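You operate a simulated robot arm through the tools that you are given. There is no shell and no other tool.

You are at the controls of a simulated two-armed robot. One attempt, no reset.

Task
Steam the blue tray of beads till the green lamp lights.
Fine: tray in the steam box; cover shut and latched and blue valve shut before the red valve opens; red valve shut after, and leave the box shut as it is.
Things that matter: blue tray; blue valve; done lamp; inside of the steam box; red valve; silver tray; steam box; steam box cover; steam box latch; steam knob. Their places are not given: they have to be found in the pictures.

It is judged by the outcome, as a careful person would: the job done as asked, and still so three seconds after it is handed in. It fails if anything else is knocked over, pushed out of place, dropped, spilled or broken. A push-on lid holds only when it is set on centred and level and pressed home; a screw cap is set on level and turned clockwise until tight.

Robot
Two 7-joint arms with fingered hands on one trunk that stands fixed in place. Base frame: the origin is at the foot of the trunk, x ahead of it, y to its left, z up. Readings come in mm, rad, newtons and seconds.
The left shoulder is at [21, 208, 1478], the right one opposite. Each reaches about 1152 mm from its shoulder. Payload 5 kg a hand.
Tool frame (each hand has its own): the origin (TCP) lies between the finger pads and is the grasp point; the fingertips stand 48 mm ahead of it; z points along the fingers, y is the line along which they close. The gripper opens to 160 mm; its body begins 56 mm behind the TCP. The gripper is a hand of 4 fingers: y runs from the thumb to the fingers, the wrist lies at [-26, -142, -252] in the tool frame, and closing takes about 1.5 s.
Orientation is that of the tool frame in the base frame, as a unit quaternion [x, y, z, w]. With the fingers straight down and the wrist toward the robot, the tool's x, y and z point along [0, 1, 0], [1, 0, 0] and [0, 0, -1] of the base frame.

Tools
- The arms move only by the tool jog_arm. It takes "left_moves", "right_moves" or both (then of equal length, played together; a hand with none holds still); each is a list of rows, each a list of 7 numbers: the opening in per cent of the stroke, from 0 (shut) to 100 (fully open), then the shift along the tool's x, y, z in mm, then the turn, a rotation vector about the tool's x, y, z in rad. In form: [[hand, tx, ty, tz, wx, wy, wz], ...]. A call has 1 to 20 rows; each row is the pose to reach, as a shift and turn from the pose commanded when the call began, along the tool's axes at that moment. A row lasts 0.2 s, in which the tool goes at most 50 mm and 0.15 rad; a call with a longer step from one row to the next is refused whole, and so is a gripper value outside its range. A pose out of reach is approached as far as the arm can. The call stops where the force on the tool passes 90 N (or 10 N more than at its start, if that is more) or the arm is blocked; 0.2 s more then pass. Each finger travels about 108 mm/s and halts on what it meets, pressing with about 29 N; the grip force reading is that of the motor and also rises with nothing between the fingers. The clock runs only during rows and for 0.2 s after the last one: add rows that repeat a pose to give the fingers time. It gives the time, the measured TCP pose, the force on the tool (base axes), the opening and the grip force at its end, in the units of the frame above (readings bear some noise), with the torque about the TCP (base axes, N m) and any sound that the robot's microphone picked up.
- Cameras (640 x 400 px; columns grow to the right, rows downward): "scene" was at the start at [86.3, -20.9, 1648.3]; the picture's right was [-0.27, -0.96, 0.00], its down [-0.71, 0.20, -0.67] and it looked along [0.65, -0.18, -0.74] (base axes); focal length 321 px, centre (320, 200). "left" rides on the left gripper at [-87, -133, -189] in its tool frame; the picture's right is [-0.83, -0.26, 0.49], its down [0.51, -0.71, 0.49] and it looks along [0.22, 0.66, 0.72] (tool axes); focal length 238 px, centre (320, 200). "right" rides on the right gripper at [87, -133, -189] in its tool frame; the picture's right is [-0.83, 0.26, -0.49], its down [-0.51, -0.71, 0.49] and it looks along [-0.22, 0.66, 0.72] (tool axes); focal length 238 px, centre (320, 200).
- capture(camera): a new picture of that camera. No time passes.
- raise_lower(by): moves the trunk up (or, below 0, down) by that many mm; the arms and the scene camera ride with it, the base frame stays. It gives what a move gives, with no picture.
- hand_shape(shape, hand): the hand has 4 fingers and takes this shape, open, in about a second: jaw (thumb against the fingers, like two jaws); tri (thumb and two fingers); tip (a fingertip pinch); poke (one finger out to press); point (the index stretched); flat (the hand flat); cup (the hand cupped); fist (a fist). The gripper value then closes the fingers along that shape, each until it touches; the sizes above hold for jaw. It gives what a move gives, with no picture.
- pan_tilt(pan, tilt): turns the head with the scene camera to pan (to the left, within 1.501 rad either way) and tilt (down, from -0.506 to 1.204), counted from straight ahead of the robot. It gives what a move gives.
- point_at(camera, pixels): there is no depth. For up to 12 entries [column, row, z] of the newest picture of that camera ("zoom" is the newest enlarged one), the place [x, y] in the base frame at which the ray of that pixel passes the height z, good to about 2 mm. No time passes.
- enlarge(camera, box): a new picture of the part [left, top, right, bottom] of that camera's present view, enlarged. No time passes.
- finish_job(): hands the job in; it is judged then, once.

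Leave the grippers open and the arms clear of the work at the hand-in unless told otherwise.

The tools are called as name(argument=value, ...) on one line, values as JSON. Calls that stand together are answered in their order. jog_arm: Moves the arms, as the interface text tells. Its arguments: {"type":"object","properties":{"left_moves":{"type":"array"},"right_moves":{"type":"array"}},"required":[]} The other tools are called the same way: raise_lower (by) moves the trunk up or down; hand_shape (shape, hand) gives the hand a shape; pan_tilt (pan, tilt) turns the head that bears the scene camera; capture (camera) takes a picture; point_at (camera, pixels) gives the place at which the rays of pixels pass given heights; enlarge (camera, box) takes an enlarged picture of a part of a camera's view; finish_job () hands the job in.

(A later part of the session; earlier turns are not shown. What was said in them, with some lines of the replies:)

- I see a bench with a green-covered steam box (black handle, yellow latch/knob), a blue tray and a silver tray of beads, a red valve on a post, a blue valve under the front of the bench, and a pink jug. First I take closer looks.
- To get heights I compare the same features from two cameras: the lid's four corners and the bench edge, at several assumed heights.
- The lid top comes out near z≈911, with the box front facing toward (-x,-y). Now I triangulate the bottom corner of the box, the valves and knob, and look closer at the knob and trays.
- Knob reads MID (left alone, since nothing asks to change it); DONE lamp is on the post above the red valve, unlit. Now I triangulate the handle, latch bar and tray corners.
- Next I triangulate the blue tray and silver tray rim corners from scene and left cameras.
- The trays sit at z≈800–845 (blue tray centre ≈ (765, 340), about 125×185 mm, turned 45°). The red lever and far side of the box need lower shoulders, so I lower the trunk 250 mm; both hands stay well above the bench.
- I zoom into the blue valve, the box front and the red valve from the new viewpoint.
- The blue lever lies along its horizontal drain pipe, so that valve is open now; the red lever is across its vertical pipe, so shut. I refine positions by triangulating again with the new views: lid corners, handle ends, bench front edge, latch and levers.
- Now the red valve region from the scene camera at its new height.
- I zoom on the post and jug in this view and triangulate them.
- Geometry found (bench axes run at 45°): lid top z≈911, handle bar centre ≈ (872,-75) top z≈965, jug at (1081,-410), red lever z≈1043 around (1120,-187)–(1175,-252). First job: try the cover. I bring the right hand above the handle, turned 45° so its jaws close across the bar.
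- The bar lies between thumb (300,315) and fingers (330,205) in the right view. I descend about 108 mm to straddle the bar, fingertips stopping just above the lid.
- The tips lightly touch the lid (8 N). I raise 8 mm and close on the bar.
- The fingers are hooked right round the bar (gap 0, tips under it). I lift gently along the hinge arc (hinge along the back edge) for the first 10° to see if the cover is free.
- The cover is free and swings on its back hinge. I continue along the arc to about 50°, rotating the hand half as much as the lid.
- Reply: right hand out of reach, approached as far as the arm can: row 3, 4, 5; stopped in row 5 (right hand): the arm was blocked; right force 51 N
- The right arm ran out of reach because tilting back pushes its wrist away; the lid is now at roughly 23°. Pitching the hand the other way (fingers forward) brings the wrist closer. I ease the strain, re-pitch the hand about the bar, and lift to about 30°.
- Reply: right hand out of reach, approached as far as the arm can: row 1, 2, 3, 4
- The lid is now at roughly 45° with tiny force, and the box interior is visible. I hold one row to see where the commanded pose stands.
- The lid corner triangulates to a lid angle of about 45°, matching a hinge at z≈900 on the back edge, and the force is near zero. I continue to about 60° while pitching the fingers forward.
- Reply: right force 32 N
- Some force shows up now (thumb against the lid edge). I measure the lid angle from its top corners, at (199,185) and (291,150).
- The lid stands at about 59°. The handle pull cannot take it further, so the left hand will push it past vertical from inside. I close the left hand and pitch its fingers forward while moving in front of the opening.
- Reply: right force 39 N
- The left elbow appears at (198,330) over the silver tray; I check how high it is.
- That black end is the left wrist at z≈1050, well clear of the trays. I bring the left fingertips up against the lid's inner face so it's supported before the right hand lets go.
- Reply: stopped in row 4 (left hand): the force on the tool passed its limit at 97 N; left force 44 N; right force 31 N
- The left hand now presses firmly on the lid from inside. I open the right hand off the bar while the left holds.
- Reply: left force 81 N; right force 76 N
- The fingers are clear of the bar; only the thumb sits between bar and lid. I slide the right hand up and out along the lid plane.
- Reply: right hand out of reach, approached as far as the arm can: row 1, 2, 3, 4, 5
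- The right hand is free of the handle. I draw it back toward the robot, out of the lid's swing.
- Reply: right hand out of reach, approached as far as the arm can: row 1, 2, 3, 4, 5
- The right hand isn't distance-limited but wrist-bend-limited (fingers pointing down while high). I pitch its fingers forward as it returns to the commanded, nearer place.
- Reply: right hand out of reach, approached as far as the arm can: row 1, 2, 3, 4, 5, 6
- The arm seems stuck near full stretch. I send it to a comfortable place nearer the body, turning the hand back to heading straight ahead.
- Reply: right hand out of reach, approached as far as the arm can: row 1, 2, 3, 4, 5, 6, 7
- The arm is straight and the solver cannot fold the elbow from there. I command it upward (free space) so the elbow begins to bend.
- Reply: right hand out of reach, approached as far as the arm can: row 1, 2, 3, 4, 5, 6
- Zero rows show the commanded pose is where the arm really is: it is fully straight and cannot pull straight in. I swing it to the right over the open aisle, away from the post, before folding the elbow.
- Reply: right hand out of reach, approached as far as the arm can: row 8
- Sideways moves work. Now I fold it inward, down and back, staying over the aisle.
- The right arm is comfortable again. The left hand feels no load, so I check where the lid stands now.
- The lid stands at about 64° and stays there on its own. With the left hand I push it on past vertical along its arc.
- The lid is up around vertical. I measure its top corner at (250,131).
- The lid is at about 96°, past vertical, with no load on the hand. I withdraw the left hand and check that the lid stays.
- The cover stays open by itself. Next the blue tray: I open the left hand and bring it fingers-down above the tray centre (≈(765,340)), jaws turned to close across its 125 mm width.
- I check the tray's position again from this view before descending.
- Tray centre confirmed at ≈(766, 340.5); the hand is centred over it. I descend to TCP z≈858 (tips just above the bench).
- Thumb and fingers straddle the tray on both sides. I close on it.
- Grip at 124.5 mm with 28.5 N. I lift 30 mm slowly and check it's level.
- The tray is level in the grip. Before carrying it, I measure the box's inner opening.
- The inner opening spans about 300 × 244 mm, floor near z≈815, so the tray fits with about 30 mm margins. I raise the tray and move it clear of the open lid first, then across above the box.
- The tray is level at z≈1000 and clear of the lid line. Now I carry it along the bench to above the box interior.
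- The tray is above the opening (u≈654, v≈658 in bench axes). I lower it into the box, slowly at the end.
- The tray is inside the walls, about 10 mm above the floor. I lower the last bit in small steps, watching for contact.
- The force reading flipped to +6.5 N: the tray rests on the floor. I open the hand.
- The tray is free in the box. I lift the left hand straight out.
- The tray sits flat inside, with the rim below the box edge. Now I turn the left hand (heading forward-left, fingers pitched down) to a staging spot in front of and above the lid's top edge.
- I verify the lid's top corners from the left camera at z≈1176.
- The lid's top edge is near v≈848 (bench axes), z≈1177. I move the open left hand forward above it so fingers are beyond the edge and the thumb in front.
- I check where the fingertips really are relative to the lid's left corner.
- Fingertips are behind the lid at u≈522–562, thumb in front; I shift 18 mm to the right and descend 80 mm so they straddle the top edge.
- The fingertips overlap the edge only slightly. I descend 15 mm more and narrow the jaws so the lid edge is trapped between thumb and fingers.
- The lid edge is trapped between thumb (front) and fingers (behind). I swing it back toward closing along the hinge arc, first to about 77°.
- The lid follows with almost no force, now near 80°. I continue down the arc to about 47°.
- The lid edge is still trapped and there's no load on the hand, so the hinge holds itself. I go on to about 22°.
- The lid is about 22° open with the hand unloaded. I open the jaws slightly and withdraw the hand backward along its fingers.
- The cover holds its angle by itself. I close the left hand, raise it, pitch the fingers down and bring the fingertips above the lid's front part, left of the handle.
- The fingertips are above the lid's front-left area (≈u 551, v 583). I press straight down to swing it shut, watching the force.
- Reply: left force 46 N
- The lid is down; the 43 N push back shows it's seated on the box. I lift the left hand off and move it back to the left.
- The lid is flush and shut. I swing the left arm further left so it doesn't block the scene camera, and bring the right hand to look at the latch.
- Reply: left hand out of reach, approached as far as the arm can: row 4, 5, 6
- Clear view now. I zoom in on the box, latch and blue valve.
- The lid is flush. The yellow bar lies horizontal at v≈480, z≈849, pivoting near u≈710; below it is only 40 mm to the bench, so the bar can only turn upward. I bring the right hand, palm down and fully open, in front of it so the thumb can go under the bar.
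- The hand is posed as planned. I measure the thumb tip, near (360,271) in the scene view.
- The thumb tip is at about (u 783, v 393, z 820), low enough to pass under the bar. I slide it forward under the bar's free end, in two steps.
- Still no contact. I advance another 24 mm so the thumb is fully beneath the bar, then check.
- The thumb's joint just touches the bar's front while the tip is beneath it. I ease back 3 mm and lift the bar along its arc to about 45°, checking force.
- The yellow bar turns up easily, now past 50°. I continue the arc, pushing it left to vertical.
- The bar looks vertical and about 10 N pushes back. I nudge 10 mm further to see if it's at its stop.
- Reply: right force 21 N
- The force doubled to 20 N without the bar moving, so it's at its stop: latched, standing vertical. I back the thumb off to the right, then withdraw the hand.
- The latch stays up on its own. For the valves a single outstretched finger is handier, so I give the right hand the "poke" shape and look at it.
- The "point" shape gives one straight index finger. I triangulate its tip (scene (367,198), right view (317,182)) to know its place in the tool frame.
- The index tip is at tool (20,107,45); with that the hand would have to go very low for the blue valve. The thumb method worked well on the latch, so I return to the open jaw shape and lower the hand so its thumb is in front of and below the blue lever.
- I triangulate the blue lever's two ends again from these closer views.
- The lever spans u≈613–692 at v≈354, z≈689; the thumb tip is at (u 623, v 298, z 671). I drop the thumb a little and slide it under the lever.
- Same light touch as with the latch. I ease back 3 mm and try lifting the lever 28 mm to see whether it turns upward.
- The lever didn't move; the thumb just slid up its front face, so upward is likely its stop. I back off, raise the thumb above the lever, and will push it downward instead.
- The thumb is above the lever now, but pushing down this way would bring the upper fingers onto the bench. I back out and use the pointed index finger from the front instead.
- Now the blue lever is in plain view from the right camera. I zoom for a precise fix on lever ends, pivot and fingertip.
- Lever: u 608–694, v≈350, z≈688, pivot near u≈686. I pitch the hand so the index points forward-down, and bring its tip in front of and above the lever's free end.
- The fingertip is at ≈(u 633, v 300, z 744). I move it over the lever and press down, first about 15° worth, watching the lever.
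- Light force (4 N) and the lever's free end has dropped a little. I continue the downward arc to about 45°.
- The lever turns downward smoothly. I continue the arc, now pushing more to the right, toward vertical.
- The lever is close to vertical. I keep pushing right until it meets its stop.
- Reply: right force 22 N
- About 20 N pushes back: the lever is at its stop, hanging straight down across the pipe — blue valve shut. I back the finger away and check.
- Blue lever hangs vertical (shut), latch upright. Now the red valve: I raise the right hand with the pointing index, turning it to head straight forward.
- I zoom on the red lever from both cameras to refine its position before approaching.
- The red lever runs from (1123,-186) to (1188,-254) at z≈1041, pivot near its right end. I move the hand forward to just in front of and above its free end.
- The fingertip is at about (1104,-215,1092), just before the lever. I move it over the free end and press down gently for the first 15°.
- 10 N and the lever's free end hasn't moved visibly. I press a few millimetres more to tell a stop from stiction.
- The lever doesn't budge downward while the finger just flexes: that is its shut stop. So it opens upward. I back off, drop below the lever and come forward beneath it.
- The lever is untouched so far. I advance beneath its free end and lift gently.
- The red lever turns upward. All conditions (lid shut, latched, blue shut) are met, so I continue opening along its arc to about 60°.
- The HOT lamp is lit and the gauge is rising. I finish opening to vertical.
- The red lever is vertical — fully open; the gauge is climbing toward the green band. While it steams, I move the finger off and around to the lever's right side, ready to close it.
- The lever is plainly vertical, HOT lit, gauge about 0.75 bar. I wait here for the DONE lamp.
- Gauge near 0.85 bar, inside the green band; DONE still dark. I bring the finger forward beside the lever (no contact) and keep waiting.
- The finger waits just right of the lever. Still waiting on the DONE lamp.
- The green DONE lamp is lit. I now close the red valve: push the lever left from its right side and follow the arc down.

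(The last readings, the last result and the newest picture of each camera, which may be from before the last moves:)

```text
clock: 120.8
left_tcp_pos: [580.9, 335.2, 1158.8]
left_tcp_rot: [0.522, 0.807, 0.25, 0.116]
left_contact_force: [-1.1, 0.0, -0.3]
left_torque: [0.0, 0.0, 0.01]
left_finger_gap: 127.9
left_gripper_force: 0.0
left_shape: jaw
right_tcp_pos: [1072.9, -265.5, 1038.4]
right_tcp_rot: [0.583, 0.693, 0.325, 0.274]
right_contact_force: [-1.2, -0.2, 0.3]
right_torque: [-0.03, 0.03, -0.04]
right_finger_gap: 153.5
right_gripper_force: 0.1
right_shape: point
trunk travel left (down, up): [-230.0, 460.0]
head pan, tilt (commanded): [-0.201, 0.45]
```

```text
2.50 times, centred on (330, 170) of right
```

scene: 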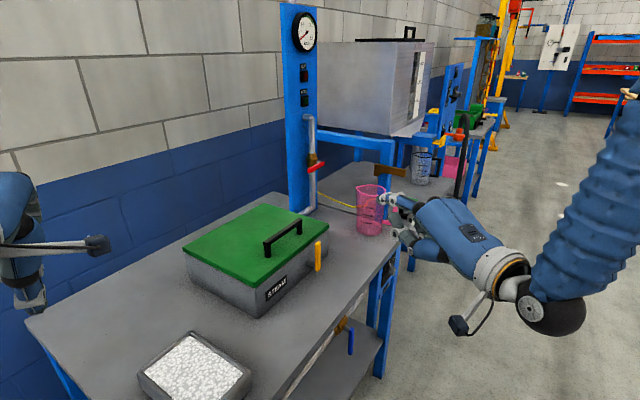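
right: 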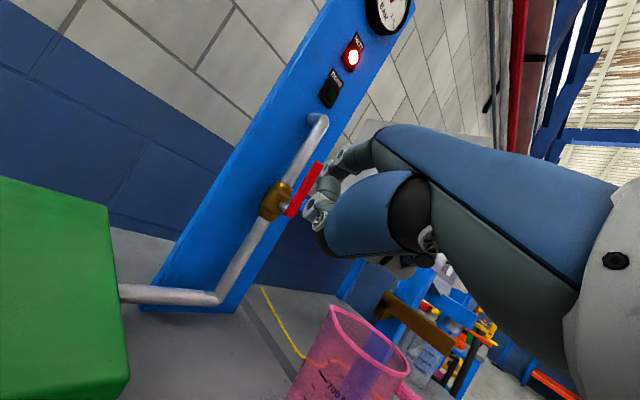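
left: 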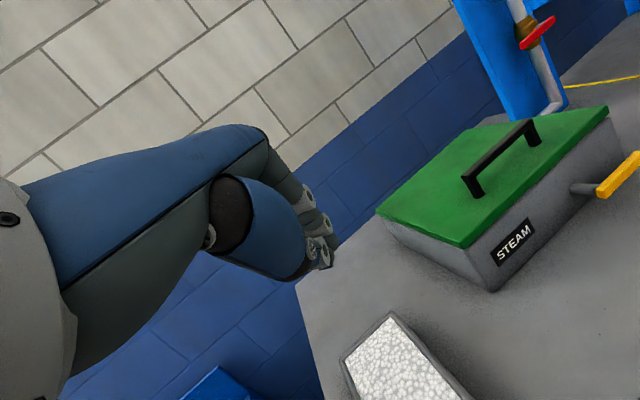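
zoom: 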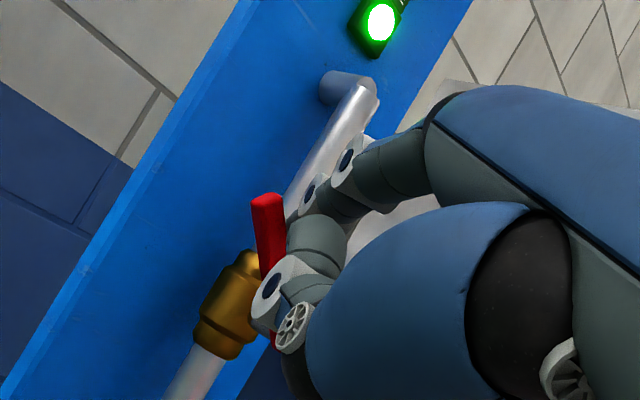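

The lever follows, about halfway. I continue pushing it down to horizontal and press until its stop.

jog_arm(right_moves=[[100, 5.3, -5.9, 0, 0, 0, 0], [100, 10.7, -11.7, 0, 0, 0, 0], [100, 15, -18.2, 1.6, 0, 0, 0], [100, 19.2, -24.7, 3.2, 0, 0, 0], [100, 22, -31.6, 6.3, 0, 0, 0], [100, 24.9, -38.4, 9.4, 0, 0, 0], [100, 26.6, -47.5, 15.7, 0, 0, 0], [100, 26.6, -47.5, 15.7, 0, 0, 0]])

enlarge(camera="scene", box=[280, 110, 408, 190])

enlarge(camera="scene", box=[280, 0, 376, 180])

```text
clock: 122.6
left_tcp_pos: [578.9, 335.0, 1159.7]
left_tcp_rot: [0.522, 0.807, 0.25, 0.116]
left_contact_force: [-0.3, -0.1, -0.4]
left_torque: [-0.02, 0.0, -0.01]
left_finger_gap: 127.6
left_gripper_force: 0.0
left_shape: jaw
right_tcp_pos: [1050.7, -243.7, 994.9]
right_tcp_rot: [0.583, 0.691, 0.325, 0.275]
right_contact_force: [-2.1, -1.1, 5.5]
right_torque: [0.26, -0.52, -0.06]
right_finger_gap: 0.1
right_gripper_force: 0.1
right_shape: point
trunk travel left (down, up): [-230.0, 460.0]
head pan, tilt (commanded): [-0.201, 0.45]
```

```text
5.00 times, centred on (344, 150) of scene
```

zoom: 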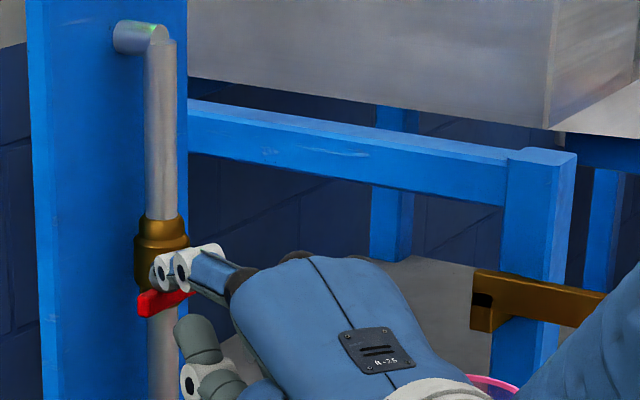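

```text
2.22 times, centred on (328, 90) of scene
```

zoom: 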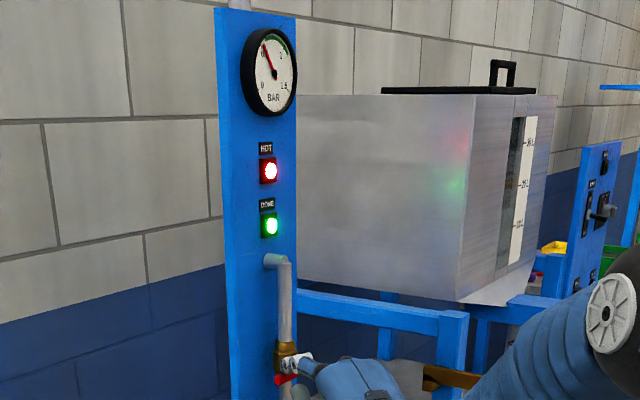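

The gauge is falling. I press a few millimetres more to seat the lever on its shut stop, as before.

jog_arm(right_moves=[[100, 0, -5, 4.2, 0, 0, 0], [100, 0, -9.2, 7.7, 0, 0, 0], [100, 0, -9.2, 7.7, 0, 0, 0]])

enlarge(camera="scene", box=[280, 120, 376, 180])

```text
clock: 123.4
left_tcp_pos: [577.8, 333.8, 1158.4]
left_tcp_rot: [0.522, 0.807, 0.25, 0.116]
left_contact_force: [0.1, -0.4, -0.3]
left_torque: [0.02, 0.0, -0.01]
left_finger_gap: 127.9
left_gripper_force: 0.1
left_shape: jaw
right_tcp_pos: [1049.4, -245.7, 984.0]
right_tcp_rot: [0.583, 0.691, 0.325, 0.276]
right_contact_force: [-7.9, -2.4, 12.7]
right_torque: [0.66, -1.39, 0.0]
right_finger_gap: 0.2
right_gripper_force: 0.1
right_shape: point
trunk travel left (down, up): [-230.0, 460.0]
head pan, tilt (commanded): [-0.201, 0.45]
```

```text
6.67 times, centred on (328, 150) of scene
```

zoom: 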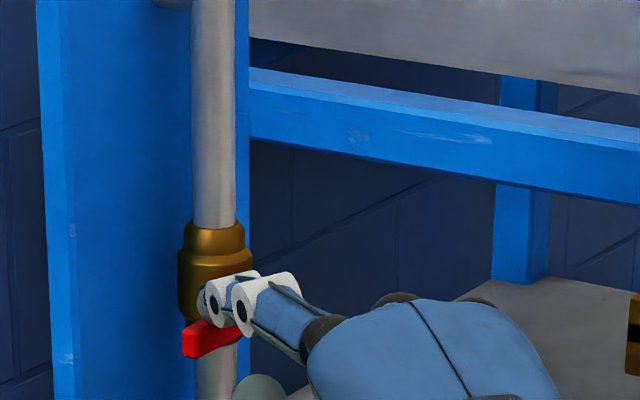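

The lever is back on its shut stop (free end where it was at the start). I lift the finger off and withdraw the right arm.

jog_arm(right_moves=[[100, 0, 12, -10, 0, 0, 0], [100, 0, 23, -19, 0, 0, 0], [100, 0, 7, -45, 0, 0, 0], [100, 0, -15, -75, 0, 0, 0], [100, 0, -37, -105, 0, 0, 0], [100, 0, -62, -135, 0, 0, 0], [100, 0, -87, -165, 0, 0, 0], [100, 0, -112, -195, 0, 0, 0], [100, -5, -137, -225, 0, 0, 0], [100, -10, -162, -255, 0, 0, 0]])

capture(camera="scene")

enlarge(camera="scene", box=[272, 130, 368, 190])

capture(camera="right")

```text
clock: 125.6
left_tcp_pos: [579.7, 334.3, 1158.9]
left_tcp_rot: [0.521, 0.807, 0.251, 0.116]
left_contact_force: [-0.8, -0.7, 0.0]
left_torque: [0.02, 0.0, -0.02]
left_finger_gap: 127.7
left_gripper_force: 0.1
left_shape: jaw
right_tcp_pos: [754.6, -300.1, 1020.9]
right_tcp_rot: [0.583, 0.692, 0.325, 0.275]
right_contact_force: [0.2, 0.9, 1.2]
right_torque: [0.0, 0.01, 0.01]
right_finger_gap: 0.0
right_gripper_force: 0.0
right_shape: point
trunk travel left (down, up): [-230.0, 460.0]
head pan, tilt (commanded): [-0.201, 0.45]
```

```text
taken
```

scene: 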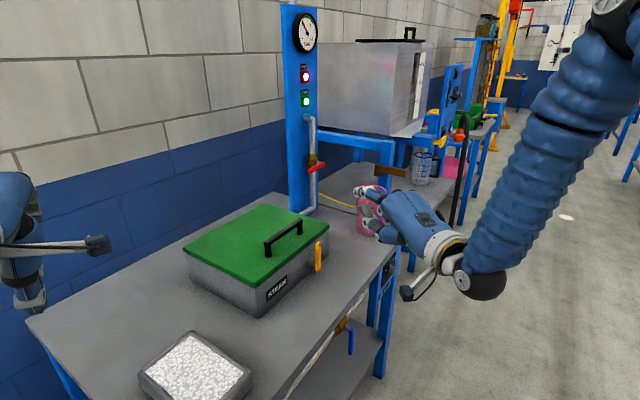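

```text
6.67 times, centred on (320, 160) of scene
```

zoom: 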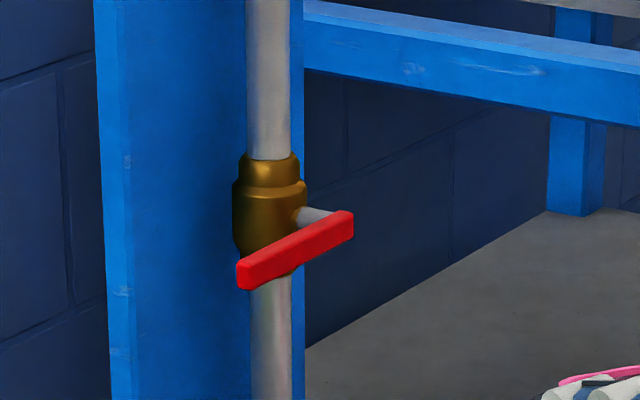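

```text
taken
```

right: 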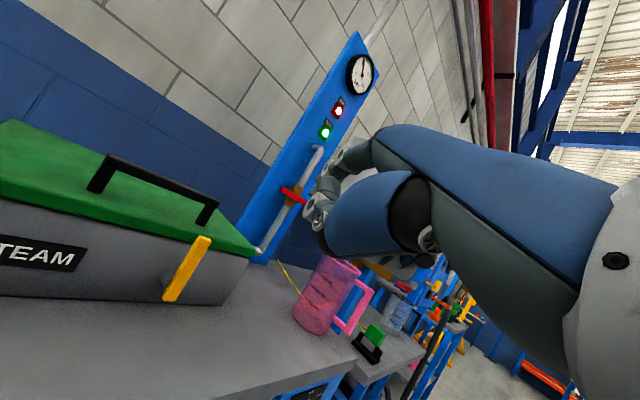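

Red valve is shut exactly as at first, green lamp still lit. I draw the right arm back clear of the bench and set the hand to an open jaw.

jog_arm(right_moves=[[100, -8, -22, -30, 0, 0, 0], [100, -16, -44, -60, 0, 0, 0], [100, -24, -66, -90, 0, 0, 0], [100, -32, -86, -120, 0, 0, 0], [100, -40, -106, -150, 0, 0, 0]])

hand_shape(hand="right", shape="jaw")

capture(camera="scene")

enlarge(camera="scene", box=[180, 150, 436, 390])

enlarge(camera="scene", box=[260, 0, 420, 100])

```text
clock: 126.8
left_tcp_pos: [579.4, 334.9, 1158.5]
left_tcp_rot: [0.522, 0.807, 0.251, 0.117]
left_contact_force: [-0.7, -0.8, 0.3]
left_torque: [-0.02, -0.05, -0.02]
left_finger_gap: 128.0
left_gripper_force: 0.0
left_shape: jaw
right_tcp_pos: [581.5, -371.7, 1034.2]
right_tcp_rot: [0.582, 0.692, 0.326, 0.275]
right_contact_force: [-0.3, -0.5, -0.6]
right_torque: [0.04, -0.04, 0.03]
right_finger_gap: 0.1
right_gripper_force: 0.0
right_shape: point
trunk travel left (down, up): [-230.0, 460.0]
head pan, tilt (commanded): [-0.201, 0.45]
```

```text
clock: 127.7
left_tcp_pos: [579.7, 335.0, 1157.4]
left_tcp_rot: [0.523, 0.806, 0.25, 0.116]
left_contact_force: [0.6, -0.2, 1.2]
left_torque: [0.03, 0.03, 0.0]
left_finger_gap: 127.8
left_gripper_force: 0.0
left_shape: jaw
right_tcp_pos: [582.5, -372.0, 1034.1]
right_tcp_rot: [0.583, 0.692, 0.325, 0.275]
right_contact_force: [0.4, 0.0, 0.1]
right_torque: [0.0, -0.02, 0.03]
right_finger_gap: 159.7
right_gripper_force: 0.1
right_shape: jaw
trunk travel left (down, up): [-230.0, 460.0]
head pan, tilt (commanded): [-0.201, 0.45]
```

```text
taken
```

scene: 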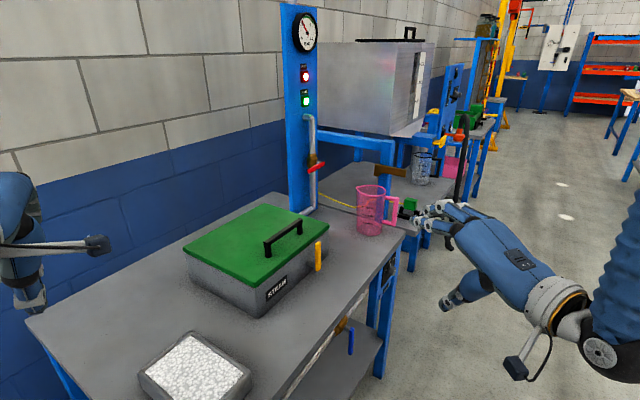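

```text
1.67 times, centred on (308, 270) of scene
```

zoom: 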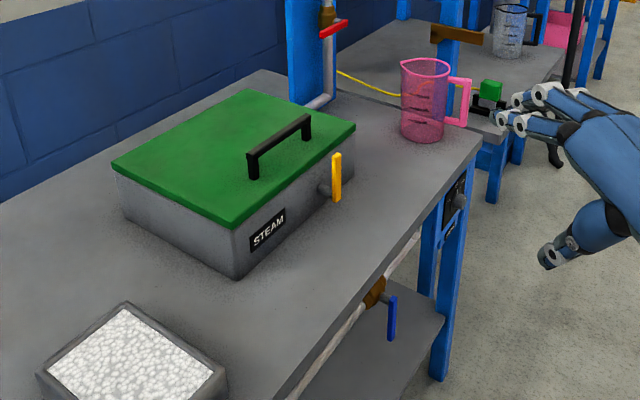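

```text
4.00 times, centred on (340, 50) of scene
```

zoom: 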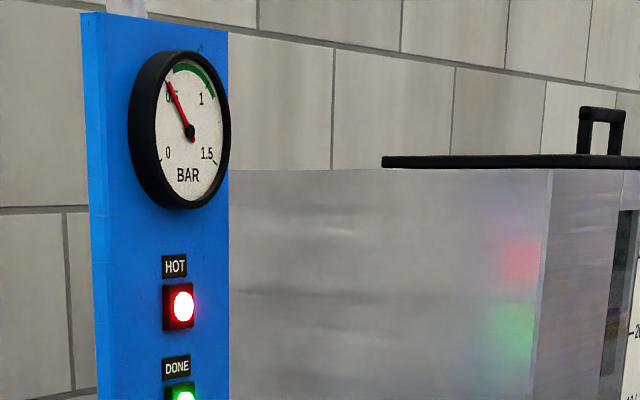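

Everything stands as asked: lid shut, latch up, blue valve shut, red valve shut, DONE lit, jug and silver tray undisturbed. I hold a few seconds to be sure the gauge isn't rising.

jog_arm(left_moves=[[100, 0, 0, 0, 0, 0, 0], [100, 0, 0, 0, 0, 0, 0], [100, 0, 0, 0, 0, 0, 0], [100, 0, 0, 0, 0, 0, 0], [100, 0, 0, 0, 0, 0, 0], [100, 0, 0, 0, 0, 0, 0], [100, 0, 0, 0, 0, 0, 0], [100, 0, 0, 0, 0, 0, 0], [100, 0, 0, 0, 0, 0, 0], [100, 0, 0, 0, 0, 0, 0]])

enlarge(camera="scene", box=[250, 0, 410, 110])

enlarge(camera="scene", box=[272, 130, 368, 190])

```text
clock: 129.9
left_tcp_pos: [579.0, 335.4, 1158.4]
left_tcp_rot: [0.522, 0.807, 0.25, 0.116]
left_contact_force: [0.3, 0.1, -0.4]
left_torque: [0.02, 0.03, -0.02]
left_finger_gap: 159.6
left_gripper_force: 0.1
left_shape: jaw
right_tcp_pos: [582.0, -371.6, 1034.4]
right_tcp_rot: [0.583, 0.692, 0.325, 0.274]
right_contact_force: [0.1, 0.5, 0.3]
right_torque: [0.03, -0.04, 0.01]
right_finger_gap: 159.7
right_gripper_force: 0.0
right_shape: jaw
trunk travel left (down, up): [-230.0, 460.0]
head pan, tilt (commanded): [-0.201, 0.45]
```

```text
3.64 times, centred on (330, 55) of scene
```

zoom: 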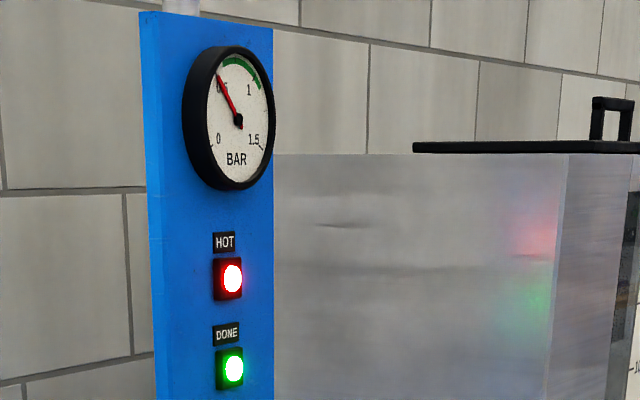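

```text
6.67 times, centred on (320, 160) of scene
```

zoom: 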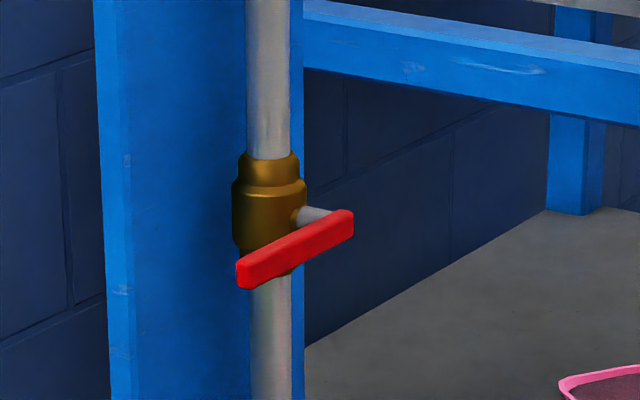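

The gauge holds near 0.5 bar (steam trapped in the sealed box). I wait a little longer to confirm it's not being fed.

jog_arm(left_moves=[[100, 0, 0, 0, 0, 0, 0], [100, 0, 0, 0, 0, 0, 0], [100, 0, 0, 0, 0, 0, 0], [100, 0, 0, 0, 0, 0, 0], [100, 0, 0, 0, 0, 0, 0], [100, 0, 0, 0, 0, 0, 0], [100, 0, 0, 0, 0, 0, 0], [100, 0, 0, 0, 0, 0, 0], [100, 0, 0, 0, 0, 0, 0], [100, 0, 0, 0, 0, 0, 0], [100, 0, 0, 0, 0, 0, 0], [100, 0, 0, 0, 0, 0, 0], [100, 0, 0, 0, 0, 0, 0], [100, 0, 0, 0, 0, 0, 0], [100, 0, 0, 0, 0, 0, 0], [100, 0, 0, 0, 0, 0, 0], [100, 0, 0, 0, 0, 0, 0], [100, 0, 0, 0, 0, 0, 0], [100, 0, 0, 0, 0, 0, 0], [100, 0, 0, 0, 0, 0, 0]])

enlarge(camera="scene", box=[250, 0, 410, 110])

enlarge(camera="right", box=[200, 60, 400, 260])

```text
clock: 134.1
left_tcp_pos: [580.0, 335.1, 1157.9]
left_tcp_rot: [0.523, 0.807, 0.25, 0.115]
left_contact_force: [-0.6, -0.3, 0.0]
left_torque: [0.02, 0.0, 0.01]
left_finger_gap: 159.6
left_gripper_force: 0.1
left_shape: jaw
right_tcp_pos: [582.9, -372.5, 1034.8]
right_tcp_rot: [0.583, 0.692, 0.324, 0.274]
right_contact_force: [0.8, 0.5, 0.1]
right_torque: [0.0, -0.01, 0.02]
right_finger_gap: 159.8
right_gripper_force: 0.1
right_shape: jaw
trunk travel left (down, up): [-230.0, 460.0]
head pan, tilt (commanded): [-0.201, 0.45]
```

```text
3.64 times, centred on (330, 55) of scene
```

zoom: 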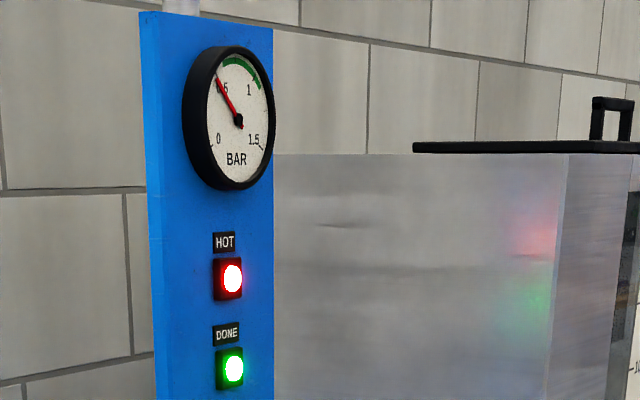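

```text
2.00 times, centred on (300, 160) of right
```

zoom: 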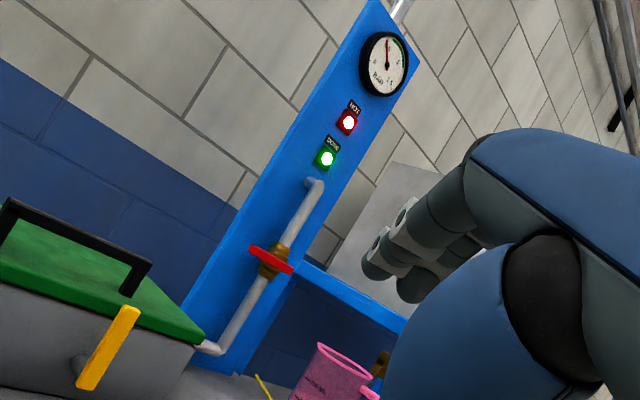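

The gauge is slowly falling, not rising, so the red valve is truly shut. Lid shut and latched, blue valve shut, DONE lit, hands open and clear — I hand the job in.

finish_job()

```text
The job is handed in.
```

The blue tray of beads is steamed: it sits flat in the steam box and the green DONE lamp came on and was still lit at hand-in.

- **Before steam:** I shut the cover, turned the latch up to its stop and shut the blue valve (lever hanging straight down), and only then opened the red valve.
- **Red valve:** I opened it fully and shut it again once the lamp lit. Its lever is back exactly where it started.
- **Pressure:** The gauge dropped from about 0.9 bar and was falling slowly from about 0.5 bar. The HOT lamp was still on.
- **Left as it was:** The box is still shut and latched. I did not touch the steam knob (set to MID), the silver tray or the jug.

Both grippers are open and the arms are clear of the bench.
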